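You operate a simulated robot arm through the tools that you are given. There is no shell and no other tool. Be economical: measure what you need, move in short steps, check, and stop when the job is done.

You run a simulated robot arm. Do the job below in one go: nothing can be reset, and whatever is moved stays where it is left.

## Task
Dry the inside of the blue pot with the blue cloth.
Fine: lay its lid before the mixer first; put the cloth back and the lid on again.

The check looks at the end state, three seconds after you hand in, the way a careful person would. Anything else that was tipped, shoved, dropped, spilled or broken makes it a failure. A push-on lid holds only when it is set on centred and level and pressed home; a screw cap is set on level and turned clockwise until tight. Flat cloth is picked up by pressing the open fingertips on it (5 to 10 N) and closing them slowly along it; thin cloth reads only 2 to 8 mm in the jaws.

## Robot
A 7-joint arm with a two-finger parallel gripper, fixed in place. Base frame: the origin is at the foot of the arm, x ahead of it, y to its left, z up. Readings come in cm, rad, newtons and seconds.
With the tool pointing down near the work surface it reaches from about 20 to 72 cm from the base axis. Its first joint turns from -2.897 to 2.897 rad. Payload 1.57 kg.
The tool frame sits at the grasp point between the pads (the TCP): z along the fingers, y along the line on which they close. The tips reach 3 cm beyond it. The gripper opens to 11 cm. The fingers are 2.4 cm wide and 1.2 cm thick; the gripper's body (4.8 by 11.2 cm) begins 7.8 cm behind the TCP.
Orientation is told as [roll, pitch, yaw] about the base's x, y, z axes, in that order, counted from this pose: with the fingers straight down and closing along the base's y, the tool's x points along the base's -x, its y along +y and its z along -z.

## Interface
- The arm moves only by the tool step_arm. Its argument "moves" is one flat list of numbers, 7 for each row, row after row: the shift along the tool's x, y, z in cm, then the turn, a rotation vector about the tool's x, y, z in rad, then the opening, from 0 (shut) to 1 (fully open). In form: [x, y, z, wx, wy, wz, grip, x, y, z, wx, wy, wz, grip, ...]. A call has 1 to 10 rows; each row shifts and turns the commanded pose from where the row before left it, along the tool's axes as they then stand. A row lasts 0.2 s, in which the tool goes at most 5 cm and 0.15 rad; a call with a longer step from one row to the next is refused whole, and so is a gripper value outside its range. A pose out of reach is approached as far as the arm can. The call stops where the force on the tool passes 40 N (or 10 N more than at its start, if that is more) or the arm is blocked; 0.2 s more then pass. The fingers move at their own pace (about 4.5 cm/s each) and stop on an object; they squeeze with about 21 N. The grip force told is the motor's: it shows also when the fingers shut on nothing. Time passes only in rows, and 0.2 s behind the last, so rows that do not move let the fingers close. The reply holds the time, the measured pose of the TCP, the force on the tool along the base axes, the opening and the grip force, in the units named above and with some noise, with the torque about the TCP (base axes, N m) and any sound that the robot's microphone picked up.
- Cameras (640 x 400 px; columns grow to the right, rows downward): "scene" is fixed at [22.08, 65.28, 155.67]; the picture's right is [-0.87, -0.50, 0.00], its down [-0.36, 0.63, -0.69] and it looks along [0.34, -0.59, -0.73] (base axes); focal length 229 px, centre (320, 200). "wrist" rides on the gripper at [7, 1.6, -14.1] in the tool frame; the picture's right is [-0.23, 0.97, 0.00], its down [-0.85, -0.20, -0.48] and it looks along [-0.47, -0.11, 0.88] (tool axes); focal length 222 px, centre (320, 200).
- grab_frame(camera): a new picture of that camera. No time passes.
- slide_trunk(by): slides the trunk up (or, below 0, down) by that many cm; the arm rides with it, the base frame stays. It gives what a move gives, with no picture.
- measure_at(camera, pixels): for up to 12 pixels [column, row] of the newest picture of that camera ("zoom" is the newest enlarged one), the place [x, y, z] in the base frame of the surface seen there, good to about 0.2 cm. No time passes.
- enlarge(camera, box): a new picture of the part [left, top, right, bottom] of that camera's present view, enlarged. No time passes.
- finish_job(): hands the job in; it is judged then, once.

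Work in short steps. Measure before you move; look again where a grasp or a placing could have gone wrong, and mend it. You have 80 turns and 38 pictures in all, those below and enlarged ones among them. Open the gripper and draw the arm clear of the work before you hand the job in, unless the task says otherwise; then end with one line.

The tools are called after "Emit:" by a JSON object that holds its "name" and its "arguments". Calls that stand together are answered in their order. step_arm: Moves the arm, as the interface text tells. Its arguments: {"type":"object","properties":{"moves":{"type":"array","items":{"type":"number"}}},"required":["moves"]} The other tools are called the same way: slide_trunk (by) slides the trunk up or down; grab_frame (camera) takes a picture; measure_at (camera, pixels) gives the place of the surface under pixels of a picture; enlarge (camera, box) takes an enlarged picture of a part of a camera's view; finish_job () hands the job in.

At the start:

```text
clock: 0.0
tcp_pos: [37.67, 15.91, 128.93]
tcp_rot: [0.001, -0.001, 0.002]
force: [-0.2, -0.1, 1.4]
ft_torque: [-0.04, -0.03, 0.01]
gripper_width: 10.99
gripper_force: 0.1
trunk travel left (down, up): [-52.5, 6.5]
```

scene: 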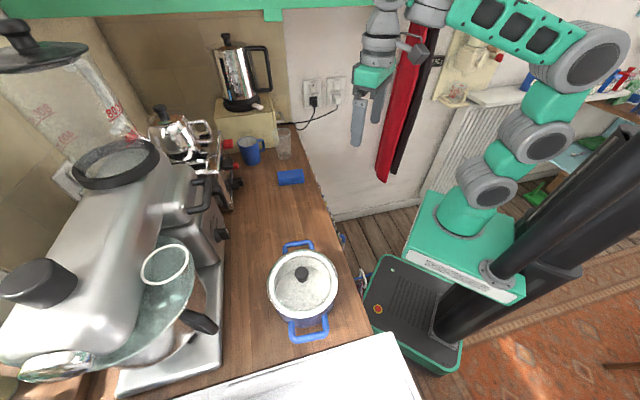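
wrist: 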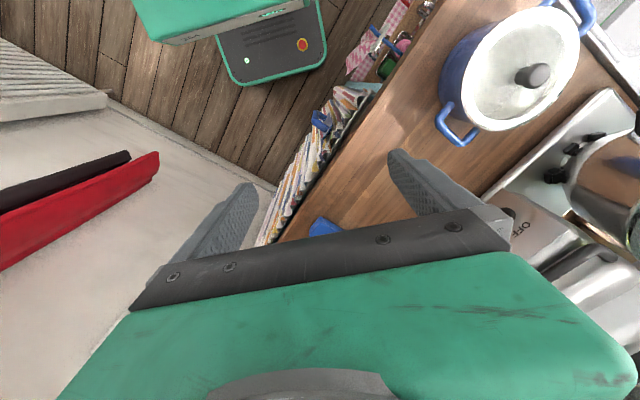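

The scene shows the blue pot at about (303,285), its lid knob at (302,273), the cloth at (290,177), and the mixer on the left. I'll enlarge the pot and cloth areas and measure.

Emit:
{"name": "enlarge", "arguments": {"camera": "scene", "box": [200, 130, 380, 350]}}

Emit:
{"name": "measure_at", "arguments": {"camera": "scene", "pixels": [[302, 272], [302, 290], [280, 285], [325, 285], [303, 255], [303, 313], [297, 244], [308, 336], [250, 230], [340, 330], [240, 330], [270, 200]]}}

Emit:
{"name": "measure_at", "arguments": {"camera": "scene", "pixels": [[279, 173], [290, 171], [302, 170], [303, 182], [290, 184], [280, 186], [290, 177], [312, 190], [210, 290], [222, 250], [250, 150], [284, 145]]}}

```text
1.82 times, centred on (290, 240) of scene
```

zoom: 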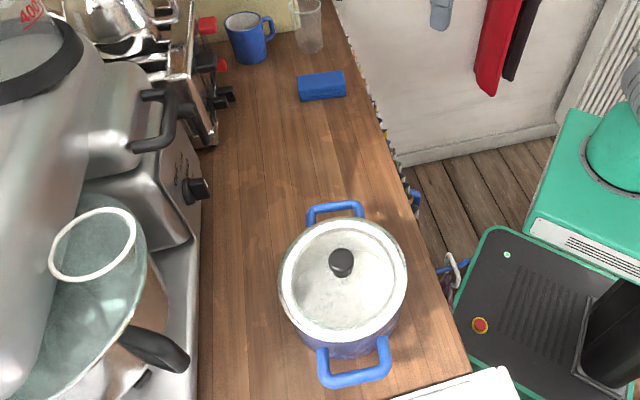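

```text
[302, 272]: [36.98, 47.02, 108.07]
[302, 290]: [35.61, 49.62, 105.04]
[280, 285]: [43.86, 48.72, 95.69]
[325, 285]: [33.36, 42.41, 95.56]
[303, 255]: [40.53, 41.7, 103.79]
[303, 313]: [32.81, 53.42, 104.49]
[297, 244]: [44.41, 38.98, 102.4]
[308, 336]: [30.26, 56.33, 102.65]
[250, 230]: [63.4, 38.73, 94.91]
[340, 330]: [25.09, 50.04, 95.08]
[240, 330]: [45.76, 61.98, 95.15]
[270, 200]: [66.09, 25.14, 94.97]
```

```text
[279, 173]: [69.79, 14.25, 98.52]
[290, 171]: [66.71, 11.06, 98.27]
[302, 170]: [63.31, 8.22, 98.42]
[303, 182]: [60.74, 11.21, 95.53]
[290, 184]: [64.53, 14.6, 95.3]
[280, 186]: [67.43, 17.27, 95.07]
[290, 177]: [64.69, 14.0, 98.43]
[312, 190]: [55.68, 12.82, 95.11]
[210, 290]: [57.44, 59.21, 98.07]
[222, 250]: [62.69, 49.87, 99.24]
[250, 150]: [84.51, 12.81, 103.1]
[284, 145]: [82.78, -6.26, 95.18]
```

The tabletop is at about z 95, the knob top at about 108, and the folded cloth's top at 98.4. I'll take close-ups of the pot and cloth.

Emit:
{"name": "enlarge", "arguments": {"camera": "scene", "box": [255, 230, 351, 350]}}

Emit:
{"name": "measure_at", "arguments": {"camera": "zoom", "pixels": [[320, 130], [320, 160], [250, 190], [330, 230], [390, 190], [320, 100], [212, 190], [435, 190], [320, 60], [330, 355], [300, 145], [340, 145]]}}

Emit:
{"name": "enlarge", "arguments": {"camera": "scene", "box": [260, 155, 320, 195]}}

```text
3.33 times, centred on (303, 290) of scene
```

zoom: 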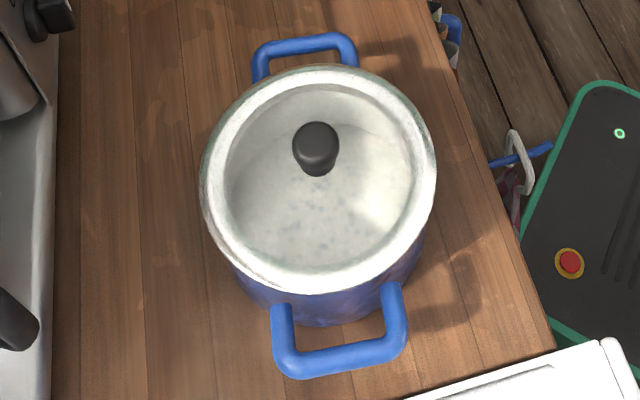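

```text
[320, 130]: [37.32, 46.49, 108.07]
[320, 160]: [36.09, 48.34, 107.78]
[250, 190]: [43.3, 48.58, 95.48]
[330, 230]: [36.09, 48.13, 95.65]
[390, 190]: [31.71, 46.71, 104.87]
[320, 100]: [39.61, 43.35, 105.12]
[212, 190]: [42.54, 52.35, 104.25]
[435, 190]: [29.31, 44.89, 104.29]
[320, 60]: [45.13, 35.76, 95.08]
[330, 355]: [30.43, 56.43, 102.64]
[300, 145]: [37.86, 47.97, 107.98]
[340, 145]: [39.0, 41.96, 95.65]
```

```text
10.00 times, centred on (290, 175) of scene
```

zoom: 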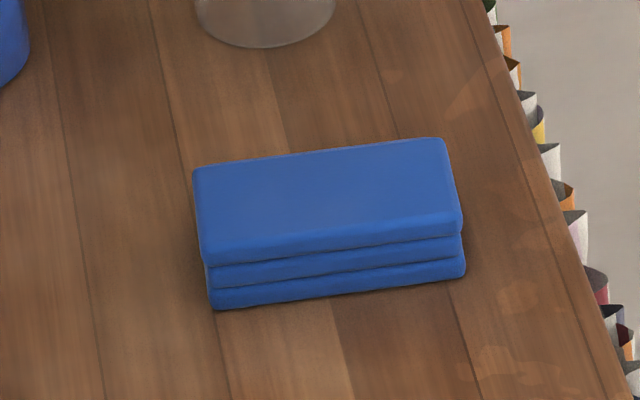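

The pot has a glass lid with a black knob at zoom (316,145), and droplets show on the pot floor through it. I'll look at the mixer side of the counter and measure the cloth's corners in the current zoom first.

Emit:
{"name": "measure_at", "arguments": {"camera": "zoom", "pixels": [[202, 175], [440, 144], [454, 226], [212, 256], [212, 304], [458, 276], [330, 200], [205, 225]]}}

Emit:
{"name": "enlarge", "arguments": {"camera": "scene", "box": [0, 80, 320, 400]}}

Emit:
{"name": "measure_at", "arguments": {"camera": "zoom", "pixels": [[340, 160], [340, 190], [340, 220], [340, 260], [340, 300], [350, 340], [380, 230], [400, 200], [300, 180], [320, 205], [300, 305], [330, 120]]}}

```text
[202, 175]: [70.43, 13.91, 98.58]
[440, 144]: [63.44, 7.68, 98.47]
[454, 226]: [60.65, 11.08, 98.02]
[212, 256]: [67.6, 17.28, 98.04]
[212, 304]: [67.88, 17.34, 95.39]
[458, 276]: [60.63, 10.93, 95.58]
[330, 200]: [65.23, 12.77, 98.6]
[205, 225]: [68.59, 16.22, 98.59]
```

```text
1.25 times, centred on (160, 240) of scene
```

zoom: 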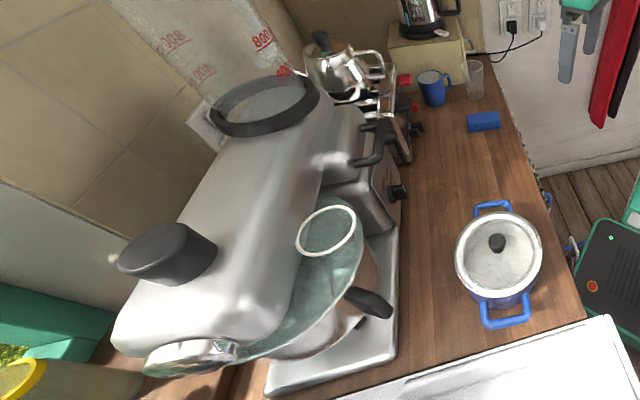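

```text
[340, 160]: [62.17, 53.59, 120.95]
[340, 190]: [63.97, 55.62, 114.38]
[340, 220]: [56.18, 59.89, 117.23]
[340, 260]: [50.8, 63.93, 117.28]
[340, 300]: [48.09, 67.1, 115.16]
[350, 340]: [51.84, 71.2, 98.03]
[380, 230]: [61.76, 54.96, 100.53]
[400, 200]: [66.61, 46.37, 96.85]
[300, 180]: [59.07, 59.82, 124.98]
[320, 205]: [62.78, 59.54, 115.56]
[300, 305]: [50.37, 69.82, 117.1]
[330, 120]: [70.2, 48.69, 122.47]
```

The mixer base edge runs roughly from (66.6,46.4) to (51.8,71), and the free counter in front of it holds a spot for the lid at about (54.5,42). I'll move above the pot with the gripper open.

Emit:
{"name": "step_arm", "arguments": {"moves": [0.09, 3.95, 0.9, 0, 0, 0, 1, 0.09, 3.95, 0.9, 0, 0, 0, 1, 0.09, 3.95, 0.9, 0, 0, 0, 1, 0.09, 3.95, 0.9, 0, 0, 0, 1, 0.09, 3.95, 0.9, 0, 0, 0, 1, 0.09, 3.95, 0.9, 0, 0, 0, 1, 0.09, 3.95, 0.9, 0, 0, 0, 1, 0.09, 3.95, 0.9, 0, 0, 0, 1]}}

Emit:
{"name": "grab_frame", "arguments": {"camera": "wrist"}}

```text
clock: 1.8
tcp_pos: [37.07, 47.52, 121.75]
tcp_rot: [0.001, 0.0, 0.002]
force: [-0.2, 0.4, 1.3]
ft_torque: [0.02, 0.01, -0.03]
gripper_width: 11.01
gripper_force: 0.0
trunk travel left (down, up): [-52.5, 6.5]
```

```text
31 pictures are left
```

wrist: 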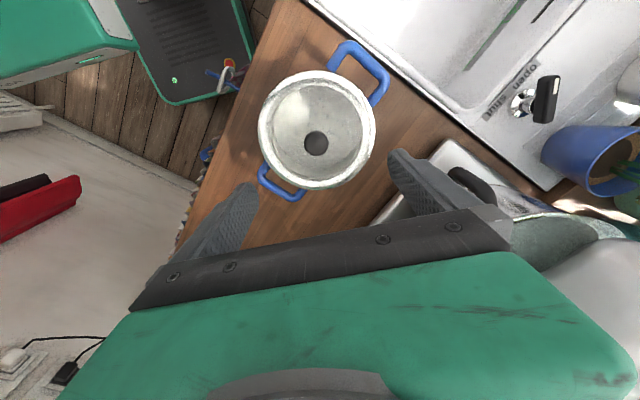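

Wrist view shows the knob at (316,143) and the lid rim. I'll measure the knob and rim points.

Emit:
{"name": "measure_at", "arguments": {"camera": "wrist", "pixels": [[316, 143], [308, 143], [324, 143], [316, 135], [316, 152], [262, 130], [371, 130], [316, 74], [316, 186], [270, 130], [316, 80], [364, 130]]}}

Emit:
{"name": "enlarge", "arguments": {"camera": "wrist", "box": [220, 30, 412, 210]}}

```text
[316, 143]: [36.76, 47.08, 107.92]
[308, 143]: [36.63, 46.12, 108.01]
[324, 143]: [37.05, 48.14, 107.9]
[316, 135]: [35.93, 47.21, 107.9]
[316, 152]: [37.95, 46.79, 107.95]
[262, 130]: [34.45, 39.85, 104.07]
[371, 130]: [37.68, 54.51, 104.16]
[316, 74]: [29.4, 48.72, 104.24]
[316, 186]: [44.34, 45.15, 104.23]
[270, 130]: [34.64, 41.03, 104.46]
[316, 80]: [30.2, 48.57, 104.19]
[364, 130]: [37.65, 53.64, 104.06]
```

```text
2.22 times, centred on (316, 120) of wrist
```

zoom: 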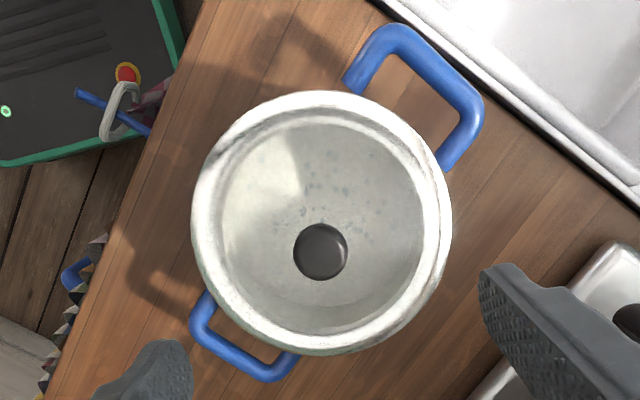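

The knob is centred at (36.87,47.07) with its top at 108, and the rim circle is centred at (36.88,47.0) with radius 7.7. I'll descend so the tips straddle the knob, then close.

Emit:
{"name": "step_arm", "arguments": {"moves": [0.2, -0.45, 2.5, 0, 0, 0, 0.8, 0, 0, 3, 0, 0, 0, 0.6, 0, 0, 3, 0, 0, 0, 0.5, 0, 0, 2.5, 0, 0, 0, 0.5, 0, 0, 1.2, 0, 0, 0, 0.5, 0, 0, 0.65, 0, 0, 0, 0.5]}}

Emit:
{"name": "step_arm", "arguments": {"moves": [0, 0, 0, 0, 0, 0, 0.35, 0, 0, 0, 0, 0, 0, 0.25, 0, 0, 0, 0, 0, 0, 0.15, 0, 0, 0, 0, 0, 0, 0.1, 0, 0, 0, 0, 0, 0, 0.1]}}

```text
clock: 3.2
tcp_pos: [36.64, 46.83, 108.72]
tcp_rot: [0.0, 0.002, 0.003]
force: [1.0, -0.2, 0.3]
ft_torque: [-0.01, 0.02, -0.01]
gripper_width: 5.5
gripper_force: 0.1
trunk travel left (down, up): [-52.5, 6.5]
```

```text
clock: 4.4
tcp_pos: [36.65, 46.86, 108.77]
tcp_rot: [-0.001, 0.0, 0.003]
force: [-0.3, 0.6, -0.4]
ft_torque: [0.03, -0.03, 0.03]
gripper_width: 3.11
gripper_force: 21.1
trunk travel left (down, up): [-52.5, 6.5]
```

Gripped the knob at 3.1 cm. I'll lift slowly and check.

Emit:
{"name": "step_arm", "arguments": {"moves": [0, 0, -0.7, 0, 0, 0, 0, 0, 0, -1, 0, 0, 0, 0, 0, 0, -2, 0, 0, 0, 0, 0, 0, -2.5, 0, 0, 0, 0, 0, 0, -2.5, 0, 0, 0, 0]}}

Emit:
{"name": "grab_frame", "arguments": {"camera": "scene"}}

Emit:
{"name": "grab_frame", "arguments": {"camera": "wrist"}}

```text
clock: 5.6
tcp_pos: [36.68, 47.07, 117.6]
tcp_rot: [0.001, 0.0, 0.0]
force: [0.4, -0.1, -1.8]
ft_torque: [-0.02, 0.02, 0.02]
gripper_width: 3.08
gripper_force: 20.7
trunk travel left (down, up): [-52.5, 6.5]
```

```text
29 pictures are left
```

scene: 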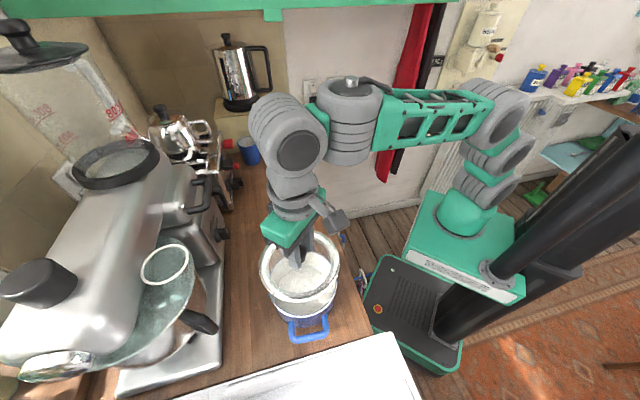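

```text
28 pictures are left
```

wrist: 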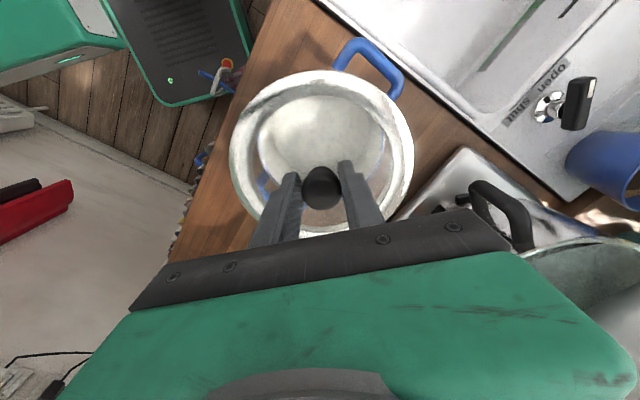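

The lid is held, with the grip at 3.1 cm. I'll measure its rim to check the tilt, and measure the counter and mixer-base edge around the landing spot.

Emit:
{"name": "measure_at", "arguments": {"camera": "wrist", "pixels": [[233, 150], [409, 150], [320, 74], [250, 100], [390, 105], [319, 237], [392, 205], [325, 172]]}}

Emit:
{"name": "measure_at", "arguments": {"camera": "scene", "pixels": [[230, 200], [245, 215], [232, 240], [228, 260], [226, 280], [222, 230], [218, 220], [222, 205], [212, 325], [236, 180], [222, 245], [250, 240]]}}

```text
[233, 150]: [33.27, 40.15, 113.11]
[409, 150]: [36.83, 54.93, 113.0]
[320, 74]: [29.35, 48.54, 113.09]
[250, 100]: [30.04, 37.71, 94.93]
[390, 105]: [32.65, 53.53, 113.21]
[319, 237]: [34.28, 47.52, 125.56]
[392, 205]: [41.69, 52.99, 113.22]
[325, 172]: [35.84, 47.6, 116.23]
```

```text
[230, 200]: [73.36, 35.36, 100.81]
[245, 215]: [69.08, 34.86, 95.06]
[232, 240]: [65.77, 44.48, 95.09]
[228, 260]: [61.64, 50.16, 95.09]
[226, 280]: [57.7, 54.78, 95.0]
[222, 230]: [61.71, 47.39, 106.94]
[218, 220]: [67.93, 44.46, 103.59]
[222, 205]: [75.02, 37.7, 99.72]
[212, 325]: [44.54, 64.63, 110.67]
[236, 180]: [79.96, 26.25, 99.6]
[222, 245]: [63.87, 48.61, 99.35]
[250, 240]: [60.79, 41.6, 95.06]
```

The lid is level and its underside clears the pot. The counter in front of the mixer is free, so I'll carry it to (54.25,40.5) and then down toward the counter.

Emit:
{"name": "step_arm", "arguments": {"moves": [-2.93, -1.095, 0, 0, 0, 0, 0, -2.93, -1.095, 0, 0, 0, 0, 0, -2.93, -1.095, 0, 0, 0, 0, 0, -2.93, -1.095, 0, 0, 0, 0, 0, -2.93, -1.095, 0, 0, 0, 0, 0, -2.93, -1.095, 0, 0, 0, 0, 0, 0, 0, 0, 0, 0, 0, 0]}}

Emit:
{"name": "step_arm", "arguments": {"moves": [0, 0, 3, 0, 0, 0, 0, 0, 0, 3, 0, 0, 0, 0, 0, 0, 3, 0, 0, 0, 0, 0, 0, 3, 0, 0, 0, 0, 0, 0, 2, 0, 0, 0, 0, 0, 0, 1, 0, 0, 0, 0]}}

Emit:
{"name": "grab_frame", "arguments": {"camera": "wrist"}}

```text
clock: 7.2
tcp_pos: [53.77, 39.83, 117.1]
tcp_rot: [0.001, -0.001, 0.003]
force: [0.3, -0.2, -2.5]
ft_torque: [0.0, 0.05, -0.01]
gripper_width: 3.1
gripper_force: 21.2
out of reach, approached as far as the arm can: row 6
trunk travel left (down, up): [-52.5, 6.5]
```

```text
clock: 8.6
tcp_pos: [53.95, 40.37, 104.07]
tcp_rot: [0.018, -0.022, 0.001]
force: [5.7, 1.6, 10.9]
ft_torque: [-0.06, 0.5, -0.13]
gripper_width: 2.92
gripper_force: 21.1
trunk travel left (down, up): [-52.5, 6.5]
stopped in row 6: the force on the tool passed its limit at 48 N (the readings are from after the stop); the commanded pose is now the measured one
```

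```text
27 pictures are left
```

wrist: 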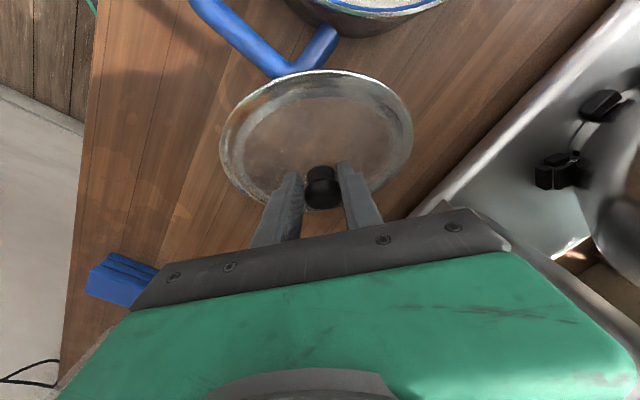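

It stopped at TCP 104.07 with 48 N, earlier than expected. I'll measure the lid rim and the handle at (290,68) to find what touched.

Emit:
{"name": "measure_at", "arguments": {"camera": "wrist", "pixels": [[225, 140], [408, 130], [320, 76], [260, 95], [380, 90], [285, 67], [320, 45], [240, 185], [290, 76], [260, 45], [400, 175], [320, 170]]}}

Emit:
{"name": "enlarge", "arguments": {"camera": "scene", "box": [200, 180, 360, 320]}}

```text
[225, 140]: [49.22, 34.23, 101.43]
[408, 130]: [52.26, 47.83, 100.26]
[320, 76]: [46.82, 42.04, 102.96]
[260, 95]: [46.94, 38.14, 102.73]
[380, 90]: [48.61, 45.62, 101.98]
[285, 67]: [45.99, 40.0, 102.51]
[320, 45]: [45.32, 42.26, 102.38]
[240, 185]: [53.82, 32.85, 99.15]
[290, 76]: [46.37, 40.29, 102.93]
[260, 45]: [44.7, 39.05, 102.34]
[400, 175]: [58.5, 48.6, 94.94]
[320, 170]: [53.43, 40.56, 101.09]
```

```text
2.86 times, centred on (280, 250) of scene
```

zoom: 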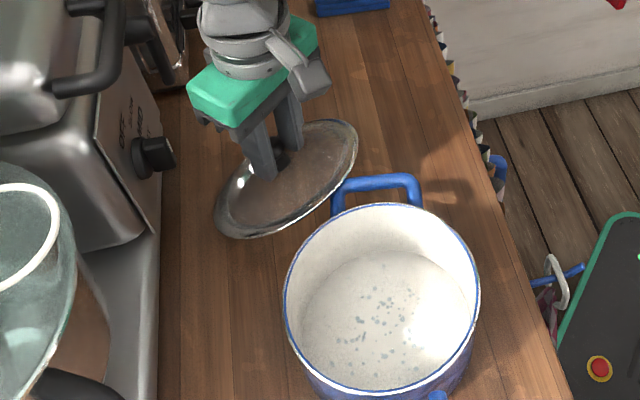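

The lid's near edge landed on the pot handle (about (46,40,102.6)) and tilted in the grip. I'll lift, shift away from the handle to about (56.3,38.4), and re-check that the pot hasn't moved.

Emit:
{"name": "step_arm", "arguments": {"moves": [0, 0, -1, 0, 0, 0, 0, 0, 0, -2, 0, 0, 0, 0, -1.1, -1, 0, 0, 0, 0, 0, -1.2, -1, 0, 0, 0, 0, 0, 0, 0, 0, 0, 0, 0, 0]}}

Emit:
{"name": "grab_frame", "arguments": {"camera": "wrist"}}

Emit:
{"name": "enlarge", "arguments": {"camera": "scene", "box": [200, 180, 360, 350]}}

```text
clock: 9.8
tcp_pos: [56.23, 38.16, 106.62]
tcp_rot: [0.013, -0.014, 0.0]
force: [-0.2, -0.1, -2.4]
ft_torque: [0.03, 0.02, 0.02]
gripper_width: 2.92
gripper_force: 21.4
trunk travel left (down, up): [-52.5, 6.5]
```

```text
25 pictures are left
```

wrist: 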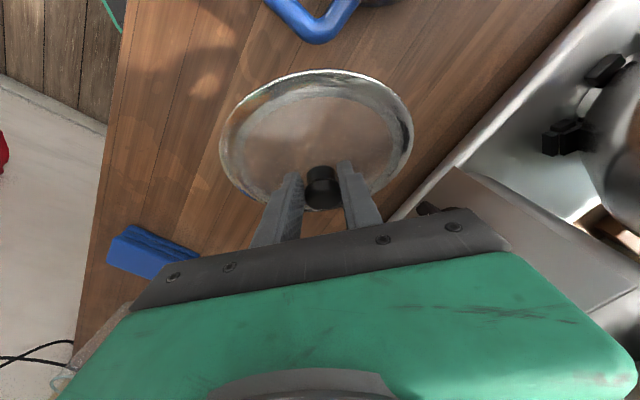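

```text
2.35 times, centred on (280, 265) of scene
```

zoom: 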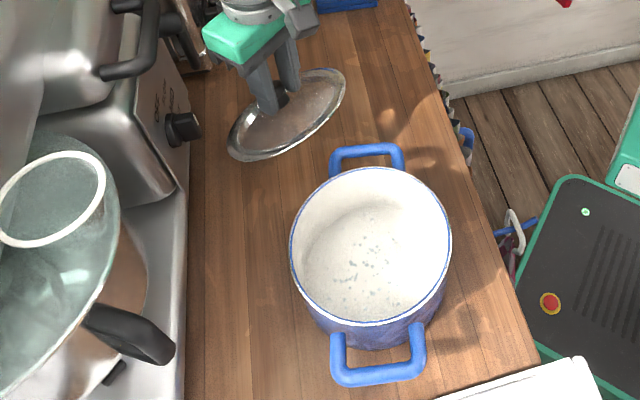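

I'll measure the pot's rim and handles to see whether it moved.

Emit:
{"name": "measure_at", "arguments": {"camera": "zoom", "pixels": [[293, 250], [449, 240], [373, 170], [370, 320], [318, 193], [430, 197], [368, 152], [378, 376], [333, 155], [402, 155], [335, 380], [420, 372]]}}

Emit:
{"name": "measure_at", "arguments": {"camera": "wrist", "pixels": [[222, 140], [411, 140], [320, 74], [260, 93], [385, 90], [240, 185], [402, 175], [315, 30]]}}

```text
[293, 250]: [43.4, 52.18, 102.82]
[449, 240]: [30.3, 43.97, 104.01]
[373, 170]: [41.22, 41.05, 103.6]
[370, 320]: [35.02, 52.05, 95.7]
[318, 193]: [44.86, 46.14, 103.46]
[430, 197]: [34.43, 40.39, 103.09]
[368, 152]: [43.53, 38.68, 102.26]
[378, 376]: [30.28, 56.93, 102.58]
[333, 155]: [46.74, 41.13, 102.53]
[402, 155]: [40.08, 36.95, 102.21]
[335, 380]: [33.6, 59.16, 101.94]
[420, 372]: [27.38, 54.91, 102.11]
```

```text
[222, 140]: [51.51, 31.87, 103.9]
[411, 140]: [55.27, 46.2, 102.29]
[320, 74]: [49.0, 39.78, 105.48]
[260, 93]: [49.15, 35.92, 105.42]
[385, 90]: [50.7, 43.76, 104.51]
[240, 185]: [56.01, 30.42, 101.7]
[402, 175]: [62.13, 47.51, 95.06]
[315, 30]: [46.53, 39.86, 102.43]
```

The pot stayed centred near (36.9,47.8), turned only slightly. The lid is tilted about 0.45 rad about y, low on the +x side. I'll tilt the hand -0.45 about y to level the lid before lowering it.

Emit:
{"name": "step_arm", "arguments": {"moves": [0, 0, 0, 0, -0.11, 0, 0, 0, 0, 0, 0, -0.11, 0, 0, 0, 0, 0, 0, -0.11, 0, 0, 0, 0, 0, 0, -0.11, 0, 0, 0, 0, 0, 0, 0, 0, 0]}}

Emit:
{"name": "grab_frame", "arguments": {"camera": "wrist"}}

Emit:
{"name": "measure_at", "arguments": {"camera": "wrist", "pixels": [[222, 140], [411, 140], [320, 74], [260, 93], [385, 90], [240, 185], [235, 110], [405, 115]]}}

```text
clock: 11.0
tcp_pos: [56.16, 38.26, 106.66]
tcp_rot: [0.011, -0.457, -0.006]
force: [-0.2, 0.5, -1.5]
ft_torque: [0.0, 0.02, 0.02]
gripper_width: 2.91
gripper_force: 21.0
trunk travel left (down, up): [-52.5, 6.5]
```

```text
23 pictures are left
```

wrist: 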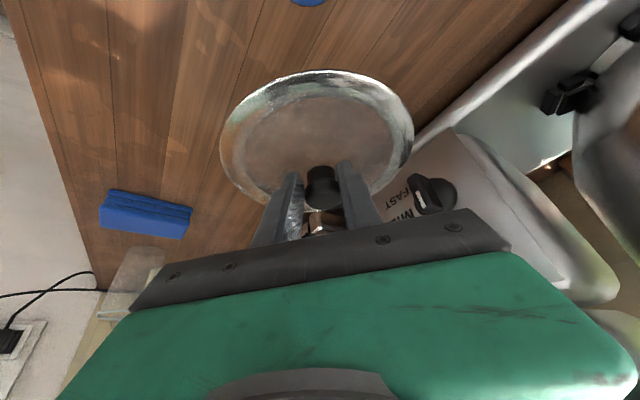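

```text
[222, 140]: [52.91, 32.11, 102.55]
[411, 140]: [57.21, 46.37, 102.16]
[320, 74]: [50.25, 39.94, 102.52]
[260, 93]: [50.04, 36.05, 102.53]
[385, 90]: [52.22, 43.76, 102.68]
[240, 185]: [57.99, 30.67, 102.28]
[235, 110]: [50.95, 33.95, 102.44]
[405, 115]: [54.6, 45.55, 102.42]
```

The lid is now level (rim 102.2 to 102.6), centred near (57.3,38.2) and clear of the handle and the mixer. I'll lower it straight down in small steps.

Emit:
{"name": "step_arm", "arguments": {"moves": [0.88, 0, 1.79, 0, 0, 0, 0, 0.88, 0, 1.79, 0, 0, 0, 0, 0.35, 0, 0.72, 0, 0, 0, 0, 0.22, 0, 0.45, 0, 0, 0, 0, 0, 0, 0, 0, 0, 0, 0]}}

Emit:
{"name": "step_arm", "arguments": {"moves": [0.13, 0, 0.27, 0, 0, 0, 0, 0.13, 0, 0.27, 0, 0, 0, 0, 0, 0, 0, 0, 0, 0, 0]}}

```text
clock: 12.2
tcp_pos: [56.23, 38.3, 101.44]
tcp_rot: [0.013, -0.455, -0.005]
force: [-0.7, -0.2, -2.3]
ft_torque: [0.01, -0.01, -0.02]
gripper_width: 2.91
gripper_force: 21.1
trunk travel left (down, up): [-52.5, 6.5]
```

```text
clock: 13.0
tcp_pos: [56.1, 38.33, 100.94]
tcp_rot: [0.015, -0.456, -0.007]
force: [1.0, 0.0, 2.8]
ft_torque: [-0.02, -0.35, -0.01]
gripper_width: 2.89
gripper_force: 20.4
trunk travel left (down, up): [-52.5, 6.5]
```

Contact has begun (about 5 N). I'll press slightly more and check that the lid sits level.

Emit:
{"name": "step_arm", "arguments": {"moves": [0.09, 0, 0.18, 0, 0, 0, 0, 0.09, 0, 0.18, 0, 0, 0, 0, 0, 0, 0, 0, 0, 0, 0]}}

Emit:
{"name": "grab_frame", "arguments": {"camera": "wrist"}}

Emit:
{"name": "measure_at", "arguments": {"camera": "wrist", "pixels": [[222, 140], [411, 140], [320, 74], [260, 93], [385, 90], [240, 185], [235, 110], [405, 115]]}}

```text
clock: 13.8
tcp_pos: [56.22, 38.26, 100.44]
tcp_rot: [0.015, -0.455, -0.005]
force: [-3.1, 2.8, 8.4]
ft_torque: [0.06, -0.18, 0.1]
gripper_width: 2.83
gripper_force: 21.4
trunk travel left (down, up): [-52.5, 6.5]
```

```text
22 pictures are left
```

wrist: 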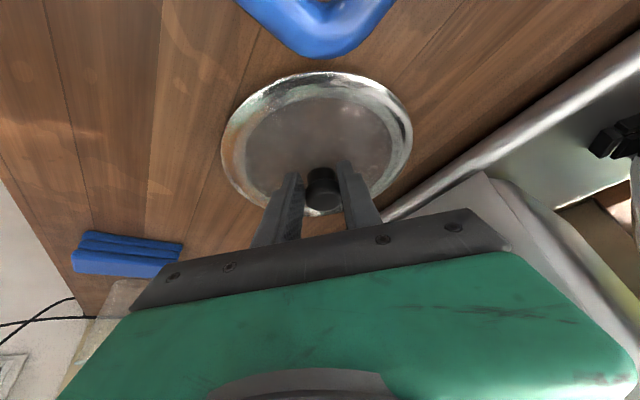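

```text
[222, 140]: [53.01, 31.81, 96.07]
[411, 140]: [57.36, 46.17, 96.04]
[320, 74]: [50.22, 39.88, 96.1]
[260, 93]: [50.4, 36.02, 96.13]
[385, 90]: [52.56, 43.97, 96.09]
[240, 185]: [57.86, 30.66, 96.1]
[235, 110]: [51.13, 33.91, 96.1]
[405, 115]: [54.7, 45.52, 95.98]
```

The lid sits level on the counter, with its rim at 96.1 all round. I'll open the gripper and draw back along the tool.

Emit:
{"name": "step_arm", "arguments": {"moves": [0, 0, 0, 0, 0, 0, 0.35, 0, 0, 0, 0, 0, 0, 0.5, 0, 0, 0, 0, 0, 0, 0.5, 0, 0, -2, 0, 0, 0, 0.6, 0, 0, -4, 0, 0, 0, 0.8, 0, 0, -4, 0, 0, 0, 1]}}

Emit:
{"name": "step_arm", "arguments": {"moves": [0, 0, -4, 0, 0.14, 0, 1, 0, 0, -3, 0, 0.14, 0, 1, 0, 0, 0, 0, 0.14, 0, 1, 0, 0, 0, 0, 0.035, 0, 1]}}

Emit:
{"name": "grab_frame", "arguments": {"camera": "wrist"}}

```text
clock: 15.2
tcp_pos: [51.59, 38.03, 109.45]
tcp_rot: [0.013, -0.453, -0.007]
force: [-0.3, -0.8, 0.5]
ft_torque: [-0.01, -0.02, -0.01]
gripper_width: 10.99
gripper_force: 0.0
trunk travel left (down, up): [-52.5, 6.5]
```

```text
clock: 16.2
tcp_pos: [49.13, 38.07, 115.7]
tcp_rot: [0.012, 0.001, 0.002]
force: [-0.1, -0.2, 0.2]
ft_torque: [-0.01, 0.0, 0.0]
gripper_width: 11.01
gripper_force: 0.0
trunk travel left (down, up): [-52.5, 6.5]
```

```text
21 pictures are left
```

wrist: 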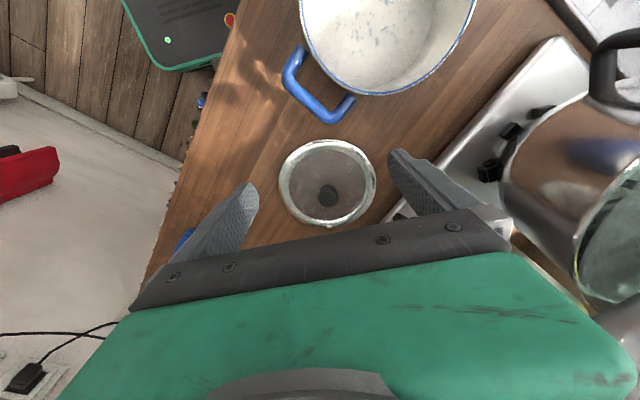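

The lid rests level and the gripper is clear. Next I'll move above the cloth at (65.5,12.5) and turn to close across its short side (yaw about +0.73).

Emit:
{"name": "step_arm", "arguments": {"moves": [-2.34, -3.65, 0.8, -0.012, 0, 0, 1, -2.34, -3.65, 0.8, 0, 0, 0, 1, -2.34, -3.65, 0.8, 0, 0, 0, 1, -2.34, -3.65, 0.8, 0, 0, 0, 1, -2.34, -3.65, 0.8, 0, 0, 0, 1, -2.34, -3.65, 0.8, 0, 0, 0, 1, -2.34, -3.65, 0.8, 0, 0, 0, 1, 0, 0, 0, 0, 0, -0.145, 1, 0, 0, 0, 0, 0, -0.145, 1, 0, 0, 0, 0, 0, -0.145, 1]}}

Emit:
{"name": "step_arm", "arguments": {"moves": [0, 0, 0, 0, 0, -0.145, 1, 0, 0, 0, 0, 0, -0.145, 1, 0, 0, 0, 0, 0, 0, 1]}}

Emit:
{"name": "grab_frame", "arguments": {"camera": "wrist"}}

```text
clock: 18.4
tcp_pos: [65.6, 12.77, 109.8]
tcp_rot: [0.022, -0.01, 0.438]
force: [-0.3, 0.0, 0.0]
ft_torque: [0.06, 0.03, 0.01]
gripper_width: 11.01
gripper_force: 0.0
trunk travel left (down, up): [-52.5, 6.5]
```

```text
clock: 19.2
tcp_pos: [65.51, 12.73, 109.61]
tcp_rot: [0.019, -0.015, 0.728]
force: [0.4, -0.4, 0.6]
ft_torque: [-0.04, 0.07, -0.03]
gripper_width: 11.01
gripper_force: 0.1
trunk travel left (down, up): [-52.5, 6.5]
```

```text
20 pictures are left
```

wrist: 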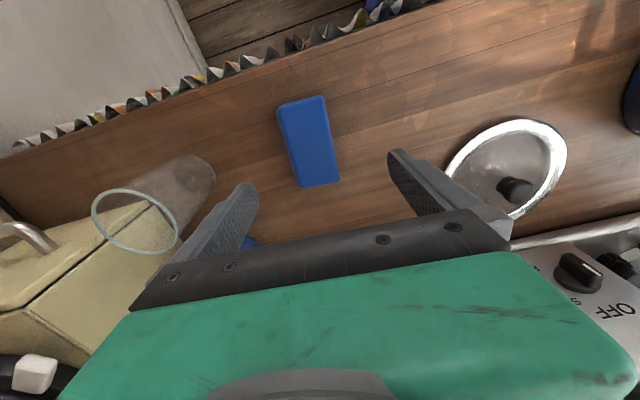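

The cloth is in view at (308,140). I'll measure its corners and the nearby glass at (180,190).

Emit:
{"name": "measure_at", "arguments": {"camera": "wrist", "pixels": [[282, 108], [320, 99], [337, 182], [302, 184], [308, 140], [212, 178], [177, 245], [160, 195], [180, 170], [95, 205], [278, 108], [338, 184]]}}

```text
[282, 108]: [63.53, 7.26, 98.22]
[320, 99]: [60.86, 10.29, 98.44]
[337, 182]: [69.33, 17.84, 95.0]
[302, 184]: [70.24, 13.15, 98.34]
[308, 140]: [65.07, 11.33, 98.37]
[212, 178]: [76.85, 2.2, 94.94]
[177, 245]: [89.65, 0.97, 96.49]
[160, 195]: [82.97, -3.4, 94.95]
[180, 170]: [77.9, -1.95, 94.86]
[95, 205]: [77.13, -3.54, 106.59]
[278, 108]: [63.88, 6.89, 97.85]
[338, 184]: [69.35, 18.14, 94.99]
```

The cloth centre is about (65.5,12.2), it spans about 4.6 cm across, and its top is at 98.4. I'll lower so the tips are about 1.1 cm above the counter, then close.

Emit:
{"name": "step_arm", "arguments": {"moves": [0.33, -0.37, 2.5, 0, 0, 0, 0.85, 0, 0, 3, 0, 0, 0, 0.75, 0, 0, 3, 0, 0, 0, 0.75, 0, 0, 1.5, 0, 0, 0, 0.75, 0, 0, 0.4, 0, 0, 0, 0.75, 0, 0, 0, 0, 0, 0, 0.75]}}

Emit:
{"name": "grab_frame", "arguments": {"camera": "wrist"}}

```text
clock: 20.6
tcp_pos: [65.56, 12.56, 99.3]
tcp_rot: [0.02, -0.015, 0.727]
force: [-0.1, 0.6, 0.4]
ft_torque: [-0.02, 0.01, -0.02]
gripper_width: 8.24
gripper_force: 0.1
trunk travel left (down, up): [-52.5, 6.5]
```

```text
19 pictures are left
```

wrist: 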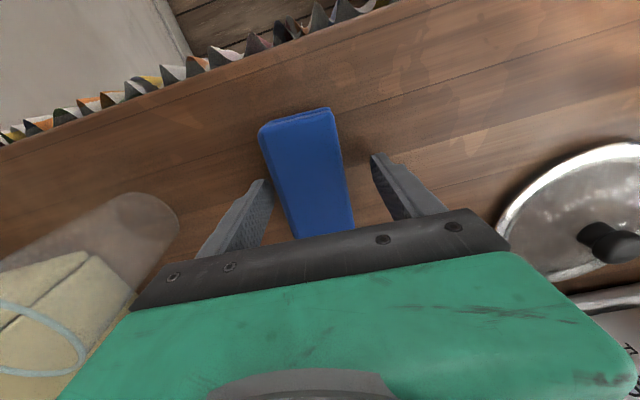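

The fingers flank the cloth's middle evenly enough. I'll close slowly.

Emit:
{"name": "step_arm", "arguments": {"moves": [0, 0, 0, 0, 0, 0, 0.6, 0, 0, 0, 0, 0, 0, 0.5, 0, 0, 0, 0, 0, 0, 0.4, 0, 0, 0, 0, 0, 0, 0.25, 0, 0, 0, 0, 0, 0, 0.1, 0, 0, 0, 0, 0, 0, 0]}}

Emit:
{"name": "step_arm", "arguments": {"moves": [0, 0, -1, 0, 0, 0, 0, 0, 0, -2, 0, 0, 0, 0, 0, 0, -3, 0, 0, 0, 0, 0, 0, -3, 0, 0, 0, 0]}}

Emit:
{"name": "grab_frame", "arguments": {"camera": "wrist"}}

```text
clock: 22.0
tcp_pos: [65.53, 12.48, 99.38]
tcp_rot: [0.019, -0.015, 0.726]
force: [-0.5, -0.5, 0.4]
ft_torque: [-0.03, -0.01, -0.01]
gripper_width: 5.4
gripper_force: 21.0
trunk travel left (down, up): [-52.5, 6.5]
```

```text
clock: 23.0
tcp_pos: [65.33, 12.25, 108.22]
tcp_rot: [0.019, -0.015, 0.724]
force: [0.6, 0.8, -0.4]
ft_torque: [-0.01, -0.02, 0.02]
gripper_width: 5.42
gripper_force: 20.8
trunk travel left (down, up): [-52.5, 6.5]
```

```text
18 pictures are left
```

wrist: 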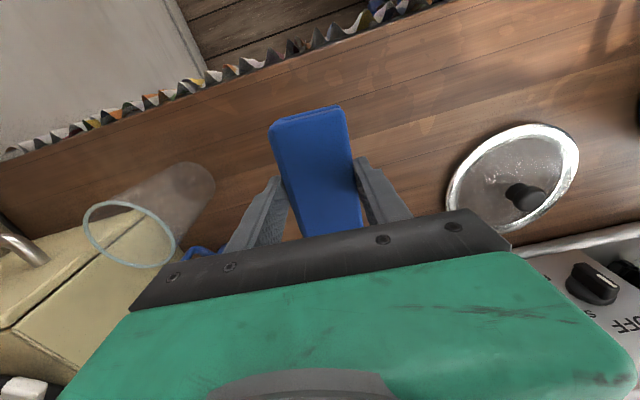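

The cloth is held at 5.4 cm. I'll level out the small residual tilt and carry it over the pot at a height that clears the rim and handles.

Emit:
{"name": "step_arm", "arguments": {"moves": [0, 0, -2.5, 0.019, 0.015, 0, 0, -0.236, 4.9, -0.3, 0, 0, 0, 0, -0.236, 4.9, -0.3, 0, 0, 0, 0, -0.236, 4.9, -0.3, 0, 0, 0, 0, -0.236, 4.9, -0.3, 0, 0, 0, 0, -0.236, 4.9, -0.3, 0, 0, 0, 0, -0.236, 4.9, -0.3, 0, 0, 0, 0, -0.236, 4.9, -0.3, 0, 0, 0, 0, -0.236, 4.9, -0.3, 0, 0, 0, 0, -0.236, 4.9, -0.3, 0, 0, 0, 0]}}

Emit:
{"name": "step_arm", "arguments": {"moves": [0, 1.0, 0, 0, 0, 0, 0]}}

Emit:
{"name": "grab_frame", "arguments": {"camera": "wrist"}}

```text
clock: 25.2
tcp_pos: [38.04, 46.65, 113.32]
tcp_rot: [0.0, -0.002, 0.726]
force: [-0.5, 0.1, -0.1]
ft_torque: [-0.02, -0.03, -0.02]
gripper_width: 5.4
gripper_force: 21.4
trunk travel left (down, up): [-52.5, 6.5]
```

```text
clock: 25.6
tcp_pos: [37.22, 47.42, 113.42]
tcp_rot: [0.001, -0.003, 0.726]
force: [0.2, -0.5, -0.3]
ft_torque: [-0.05, 0.03, -0.04]
gripper_width: 5.4
gripper_force: 21.1
trunk travel left (down, up): [-52.5, 6.5]
```

```text
17 pictures are left
```

wrist: 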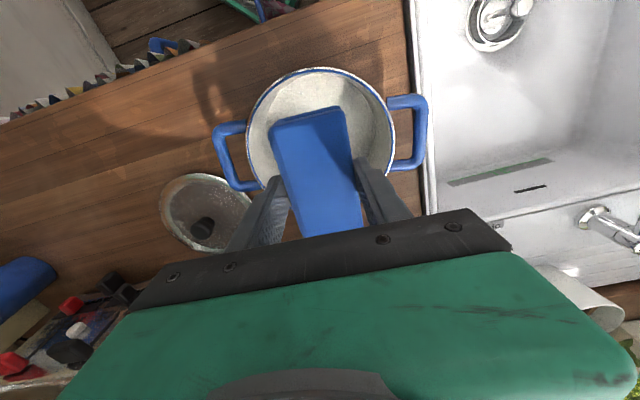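

The pot rim is visible around the cloth. I'll measure several rim points to get the pot's exact centre.

Emit:
{"name": "measure_at", "arguments": {"camera": "wrist", "pixels": [[249, 125], [270, 88], [322, 69], [372, 91], [391, 125], [394, 165], [249, 150], [258, 180], [230, 125], [410, 100], [410, 165], [230, 188]]}}

Emit:
{"name": "enlarge", "arguments": {"camera": "wrist", "box": [200, 50, 440, 210]}}

```text
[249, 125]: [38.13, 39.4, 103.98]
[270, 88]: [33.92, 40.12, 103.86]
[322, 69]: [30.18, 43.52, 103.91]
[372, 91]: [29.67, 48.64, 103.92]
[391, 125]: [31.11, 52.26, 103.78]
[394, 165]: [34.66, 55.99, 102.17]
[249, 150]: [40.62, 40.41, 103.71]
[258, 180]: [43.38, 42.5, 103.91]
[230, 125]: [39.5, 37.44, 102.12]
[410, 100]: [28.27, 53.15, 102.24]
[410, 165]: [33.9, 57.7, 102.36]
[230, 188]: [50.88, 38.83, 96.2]
```

```text
2.50 times, centred on (320, 130) of wrist
```

zoom: 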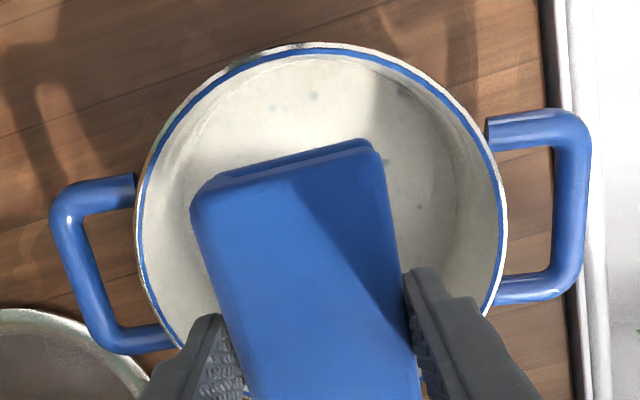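

The pot is centred at about (37.05,47.1) with rim radius 7.7. I'll centre the cloth and lower it into the pot to just above the floor (floor 95.65, so contact at TCP about 100).

Emit:
{"name": "step_arm", "arguments": {"moves": [0.34, -0.13, 1.5, 0, 0, 0, 0, 0, 0, 3, 0, 0, 0, 0, 0, 0, 3, 0, 0, 0, 0, 0, 0, 3, 0, 0, 0, 0, 0, 0, 1.8, 0, 0, 0, 0, 0, 0, 0.6, 0, 0, 0, 0, 0, 0, 0, 0, 0, 0, 0]}}

```text
clock: 27.2
tcp_pos: [36.98, 47.07, 100.49]
tcp_rot: [-0.001, -0.003, 0.726]
force: [-0.9, 0.5, -0.6]
ft_torque: [-0.02, 0.01, 0.01]
gripper_width: 5.41
gripper_force: 21.4
trunk travel left (down, up): [-52.5, 6.5]
```

No contact yet. I'll lower in 0.2 cm steps until there's a light contact.

Emit:
{"name": "step_arm", "arguments": {"moves": [0, 0, 0.2, 0, 0, 0, 0, 0, 0, 0.2, 0, 0, 0, 0, 0, 0, 0.2, 0, 0, 0, 0, 0, 0, 0, 0, 0, 0, 0]}}

```text
clock: 28.2
tcp_pos: [37.11, 46.97, 99.79]
tcp_rot: [0.0, -0.002, 0.726]
force: [0.0, 0.4, 1.8]
ft_torque: [0.07, -0.05, 0.06]
gripper_width: 5.4
gripper_force: 20.7
trunk travel left (down, up): [-52.5, 6.5]
```

Light contact. I'll press 0.15 cm more and sweep to both sides across, then along.

Emit:
{"name": "step_arm", "arguments": {"moves": [0, 0, 0.15, 0, 0, 0, 0, 0, 1.1, 0, 0, 0, 0, 0, 0, 1.1, 0, 0, 0, 0, 0, 0, -1.1, 0, 0, 0, 0, 0, 0, -1.1, 0, 0, 0, 0, 0, 0, -1.1, 0, 0, 0, 0, 0, 0, -1.1, 0, 0, 0, 0, 0, 0, 1.1, 0, 0, 0, 0, 0, 0, 1.1, 0, 0, 0, 0, 0]}}

Emit:
{"name": "step_arm", "arguments": {"moves": [0.75, 0, 0, 0, 0, 0, 0, 0.75, 0, 0, 0, 0, 0, 0, -0.75, 0, 0, 0, 0, 0, 0, -0.75, 0, 0, 0, 0, 0, 0, -0.75, 0, 0, 0, 0, 0, 0, -0.75, 0, 0, 0, 0, 0, 0, 0.75, 0, 0, 0, 0, 0, 0, 0.75, 0, 0, 0, 0, 0, 0]}}

```text
clock: 30.2
tcp_pos: [37.11, 46.87, 99.83]
tcp_rot: [0.001, -0.004, 0.724]
force: [1.5, -2.0, 11.3]
ft_torque: [0.34, -0.46, -0.18]
gripper_width: 5.39
gripper_force: 21.1
trunk travel left (down, up): [-52.5, 6.5]
```

```text
clock: 32.0
tcp_pos: [37.08, 47.06, 99.78]
tcp_rot: [-0.002, -0.003, 0.723]
force: [2.8, 2.1, 9.0]
ft_torque: [0.01, -0.04, -0.04]
gripper_width: 5.41
gripper_force: 21.4
trunk travel left (down, up): [-52.5, 6.5]
```

Wiping at about 10 N, with the pot staying in place. I'll rotate the cloth 45° and repeat the sweeps in the new direction.

Emit:
{"name": "step_arm", "arguments": {"moves": [0, 0, 0, 0, 0, -0.13, 0, 0, 0, 0, 0, 0, -0.13, 0, 0, 0, 0, 0, 0, -0.13, 0, 0, 0, 0, 0, 0, -0.13, 0, 0, 0, 0, 0, 0, -0.13, 0, 0, 0, 0, 0, 0, -0.13, 0]}}

Emit:
{"name": "step_arm", "arguments": {"moves": [0, 1.15, 0, 0, 0, 0, 0, 0, 1.15, 0, 0, 0, 0, 0, 0, -1.15, 0, 0, 0, 0, 0, 0, -1.15, 0, 0, 0, 0, 0, 0, -1.15, 0, 0, 0, 0, 0, 0, -1.15, 0, 0, 0, 0, 0, 0, 1.15, 0, 0, 0, 0, 0, 0, 1.15, 0, 0, 0, 0, 0]}}

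Emit:
{"name": "step_arm", "arguments": {"moves": [0.8, 0, 0, 0, 0, 0, 0, 0.75, 0, 0, 0, 0, 0, 0, -0.75, 0, 0, 0, 0, 0, 0, -0.8, 0, 0, 0, 0, 0, 0, -0.8, 0, 0, 0, 0, 0, 0, -0.75, 0, 0, 0, 0, 0, 0, 0.75, 0, 0, 0, 0, 0, 0, 0.8, 0, 0, 0, 0, 0, 0]}}

Emit:
{"name": "step_arm", "arguments": {"moves": [0, 0, 0, 0, 0, -0.13, 0, 0, 0, 0, 0, 0, -0.13, 0, 0, 0, 0, 0, 0, -0.13, 0, 0, 0, 0, 0, 0, -0.13, 0, 0, 0, 0, 0, 0, -0.13, 0, 0, 0, 0, 0, 0, -0.13, 0]}}

```text
clock: 33.4
tcp_pos: [37.05, 46.92, 99.73]
tcp_rot: [-0.002, -0.004, 1.509]
force: [1.0, 0.6, 7.6]
ft_torque: [0.12, -0.02, -0.19]
gripper_width: 5.42
gripper_force: 21.0
trunk travel left (down, up): [-52.5, 6.5]
```

```text
clock: 35.2
tcp_pos: [37.21, 46.85, 99.84]
tcp_rot: [-0.001, -0.003, 1.505]
force: [1.2, -0.4, 5.3]
ft_torque: [0.02, 0.02, -0.03]
gripper_width: 5.4
gripper_force: 21.0
trunk travel left (down, up): [-52.5, 6.5]
```

```text
clock: 37.0
tcp_pos: [37.11, 46.94, 99.78]
tcp_rot: [-0.001, -0.001, 1.507]
force: [-0.2, -0.6, 1.6]
ft_torque: [0.04, 0.0, 0.02]
gripper_width: 5.4
gripper_force: 20.8
trunk travel left (down, up): [-52.5, 6.5]
```

```text
clock: 38.4
tcp_pos: [36.98, 46.98, 99.78]
tcp_rot: [-0.002, 0.002, 2.288]
force: [0.1, -0.4, -1.1]
ft_torque: [-0.01, 0.02, -0.01]
gripper_width: 5.42
gripper_force: 20.8
trunk travel left (down, up): [-52.5, 6.5]
```

Contact has faded, so the cloth crept up slightly in the grip. I'll press 0.25 cm more and sweep in this orientation.

Emit:
{"name": "step_arm", "arguments": {"moves": [0, 0, 0.15, 0, 0, 0, 0, 0, 0, 0.1, 0, 0, 0, 0, 0, 1.15, 0, 0, 0, 0, 0, 0, 1.15, 0, 0, 0, 0, 0, 0, -1.15, 0, 0, 0, 0, 0, 0, -1.15, 0, 0, 0, 0, 0, 0, -1.15, 0, 0, 0, 0, 0, 0, -1.15, 0, 0, 0, 0, 0, 0, 1.15, 0, 0, 0, 0, 0, 0, 1.15, 0, 0, 0, 0, 0]}}

Emit:
{"name": "step_arm", "arguments": {"moves": [0.8, 0, 0, 0, 0, 0, 0, 0.75, 0, 0, 0, 0, 0, 0, -0.75, 0, 0, 0, 0, 0, 0, -0.8, 0, 0, 0, 0, 0, 0, -0.8, 0, 0, 0, 0, 0, 0, -0.75, 0, 0, 0, 0, 0, 0, 0.75, 0, 0, 0, 0, 0, 0, 0.8, 0, 0, 0, 0, 0, 0]}}

Emit:
{"name": "step_arm", "arguments": {"moves": [0, 0, -2.5, 0, 0, 0, 0, 0, 0, -4, 0, 0, 0, 0, 0, 0, -4, 0, 0, 0, 0, 0, 0, -4, 0, 0, 0, 0, 0, 0, -4, 0, 0, 0, 0]}}

Emit:
{"name": "enlarge", "arguments": {"camera": "wrist", "box": [200, 20, 440, 210]}}

Emit:
{"name": "enlarge", "arguments": {"camera": "scene", "box": [220, 230, 360, 350]}}

```text
clock: 40.6
tcp_pos: [37.11, 47.04, 99.71]
tcp_rot: [-0.007, -0.002, 2.284]
force: [7.2, 5.0, 22.0]
ft_torque: [0.19, -0.3, -0.01]
gripper_width: 5.43
gripper_force: 20.8
trunk travel left (down, up): [-52.5, 6.5]
```

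```text
clock: 42.4
tcp_pos: [36.96, 47.11, 99.72]
tcp_rot: [-0.006, 0.0, 2.287]
force: [-7.4, 6.9, 27.3]
ft_torque: [0.17, 0.38, 0.18]
gripper_width: 5.41
gripper_force: 21.0
trunk travel left (down, up): [-52.5, 6.5]
```

```text
clock: 43.6
tcp_pos: [36.86, 46.87, 117.81]
tcp_rot: [0.0, 0.001, 2.286]
force: [0.4, -0.1, -0.4]
ft_torque: [-0.01, 0.01, 0.02]
gripper_width: 5.39
gripper_force: 21.1
trunk travel left (down, up): [-52.5, 6.5]
```

```text
2.11 times, centred on (320, 115) of wrist
```

zoom: 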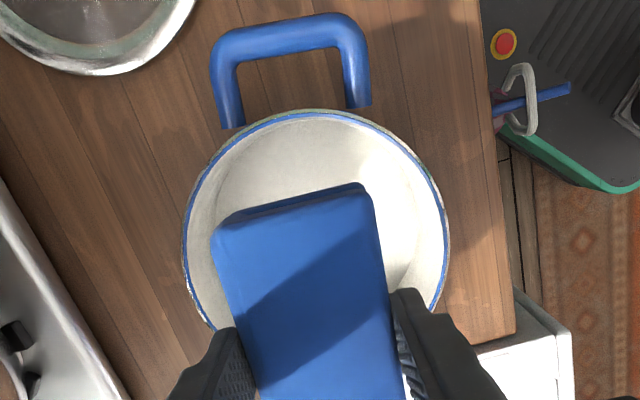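

```text
3.33 times, centred on (290, 290) of scene
```

zoom: 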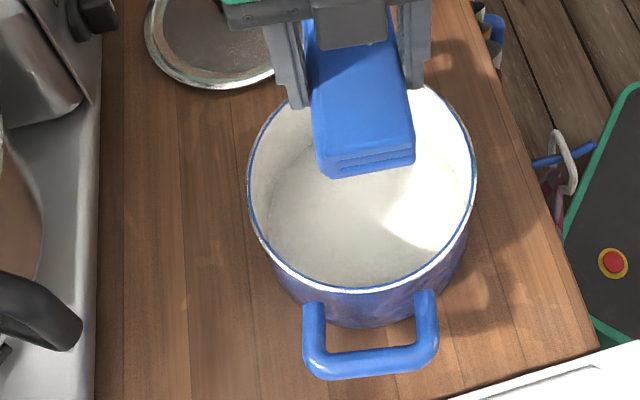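

The visible floor is clean. I'll rotate back and move partway off, then look at the whole interior before returning the cloth.

Emit:
{"name": "step_arm", "arguments": {"moves": [0, 0, 0, 0, 0, 0.14, 0, 0, 0, 0, 0, 0, 0.14, 0, 0, 0, 0, 0, 0, 0.14, 0, 0, 0, 0, 0, 0, 0.14, 0, 0, 0, 0, 0, 0, 0.14, 0, 0, 0, 0, 0, 0, 0.14, 0, 0, 0, 0, 0, 0, 0.14, 0, 0, 0, 0, 0, 0, 0.14, 0, 0, 0, 0, 0, 0, 0.14, 0, 0, 0, 0, 0, 0, 0.14, 0]}}

Emit:
{"name": "step_arm", "arguments": {"moves": [0, 0, 0.5, 0, 0, 0.08, 0, 0, 0, 0.5, 0, 0, 0.079, 0, 0, -4, 0.5, 0, 0, 0, 0, 0, -4.5, 0.5, 0, 0, 0, 0, 0, -4.5, 0.5, 0, 0, 0, 0, 0, -4.5, 0.5, 0, 0, 0, 0]}}

Emit:
{"name": "enlarge", "arguments": {"camera": "scene", "box": [255, 235, 351, 345]}}

```text
clock: 45.8
tcp_pos: [37.02, 47.04, 118.01]
tcp_rot: [0.001, -0.001, 0.885]
force: [-0.4, 0.0, -1.0]
ft_torque: [0.0, -0.01, 0.0]
gripper_width: 5.4
gripper_force: 20.5
trunk travel left (down, up): [-52.5, 6.5]
```

```text
clock: 47.2
tcp_pos: [48.65, 33.93, 114.85]
tcp_rot: [0.0, 0.0, 0.728]
force: [0.5, 0.1, 0.2]
ft_torque: [0.02, 0.01, -0.02]
gripper_width: 5.43
gripper_force: 21.1
trunk travel left (down, up): [-52.5, 6.5]
```

```text
3.64 times, centred on (303, 290) of scene
```

zoom: 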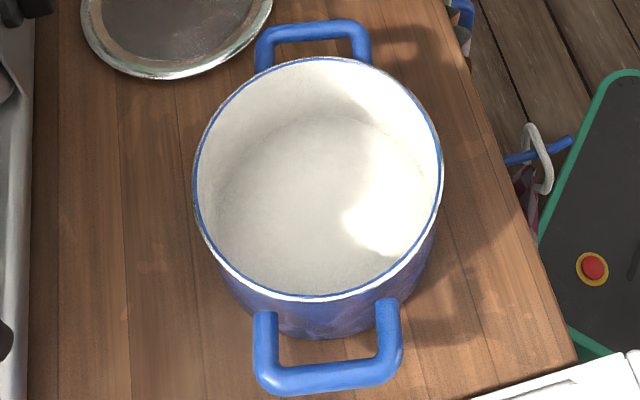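

The pot interior is clean and dry. I'll carry the cloth back to its place at (65.5,12.5) and lower to just above the counter.

Emit:
{"name": "step_arm", "arguments": {"moves": [0.237, -3.89, 0.8, 0, 0, 0, 0, 0.237, -3.89, 0.8, 0, 0, 0, 0, 0.237, -3.89, 0.8, 0, 0, 0, 0, 0.237, -3.89, 0.8, 0, 0, 0, 0, 0.237, -3.89, 0.8, 0, 0, 0, 0, 0.237, -3.89, 0.8, 0, 0, 0, 0, 0.237, -3.89, 0.8, 0, 0, 0, 0, 0, 0, 0, 0, 0, 0, 0]}}

Emit:
{"name": "step_arm", "arguments": {"moves": [0, 0, 3, 0, 0, 0, 0, 0, 0, 3, 0, 0, 0, 0, 0, 0, 2.5, 0, 0, 0, 0, 0, 0, 0.5, 0, 0, 0, 0, 0, 0, 0, 0, 0, 0, 0]}}

```text
clock: 49.0
tcp_pos: [65.65, 12.57, 109.34]
tcp_rot: [0.0, -0.002, 0.728]
force: [0.6, -1.2, -0.8]
ft_torque: [0.0, 0.03, -0.01]
gripper_width: 5.41
gripper_force: 21.1
trunk travel left (down, up): [-52.5, 6.5]
```

```text
clock: 50.2
tcp_pos: [65.4, 12.58, 100.41]
tcp_rot: [0.001, -0.002, 0.728]
force: [-0.1, 0.5, -0.9]
ft_torque: [0.02, -0.03, 0.01]
gripper_width: 5.4
gripper_force: 20.7
trunk travel left (down, up): [-52.5, 6.5]
```

I'll lower the last 1.2 cm gently to contact.

Emit:
{"name": "step_arm", "arguments": {"moves": [0, 0, 0.4, 0, 0, 0, 0, 0, 0, 0.3, 0, 0, 0, 0, 0, 0, 0.25, 0, 0, 0, 0, 0, 0, 0.2, 0, 0, 0, 0, 0, 0, 0, 0, 0, 0, 0]}}

```text
clock: 51.4
tcp_pos: [65.45, 12.42, 99.39]
tcp_rot: [-0.001, -0.001, 0.727]
force: [-0.1, 0.4, -0.7]
ft_torque: [-0.02, 0.0, 0.0]
gripper_width: 5.42
gripper_force: 20.9
trunk travel left (down, up): [-52.5, 6.5]
```

Emit:
{"name": "step_arm", "arguments": {"moves": [0, 0, 0.2, 0, 0, 0, 0, 0, 0, 0.15, 0, 0, 0, 0, 0, 0, 0, 0, 0, 0, 0]}}

```text
clock: 52.2
tcp_pos: [65.49, 12.48, 99.11]
tcp_rot: [-0.004, -0.004, 0.725]
force: [1.5, 0.4, 6.0]
ft_torque: [-0.23, 0.22, 0.02]
gripper_width: 5.42
gripper_force: 20.8
trunk travel left (down, up): [-52.5, 6.5]
```

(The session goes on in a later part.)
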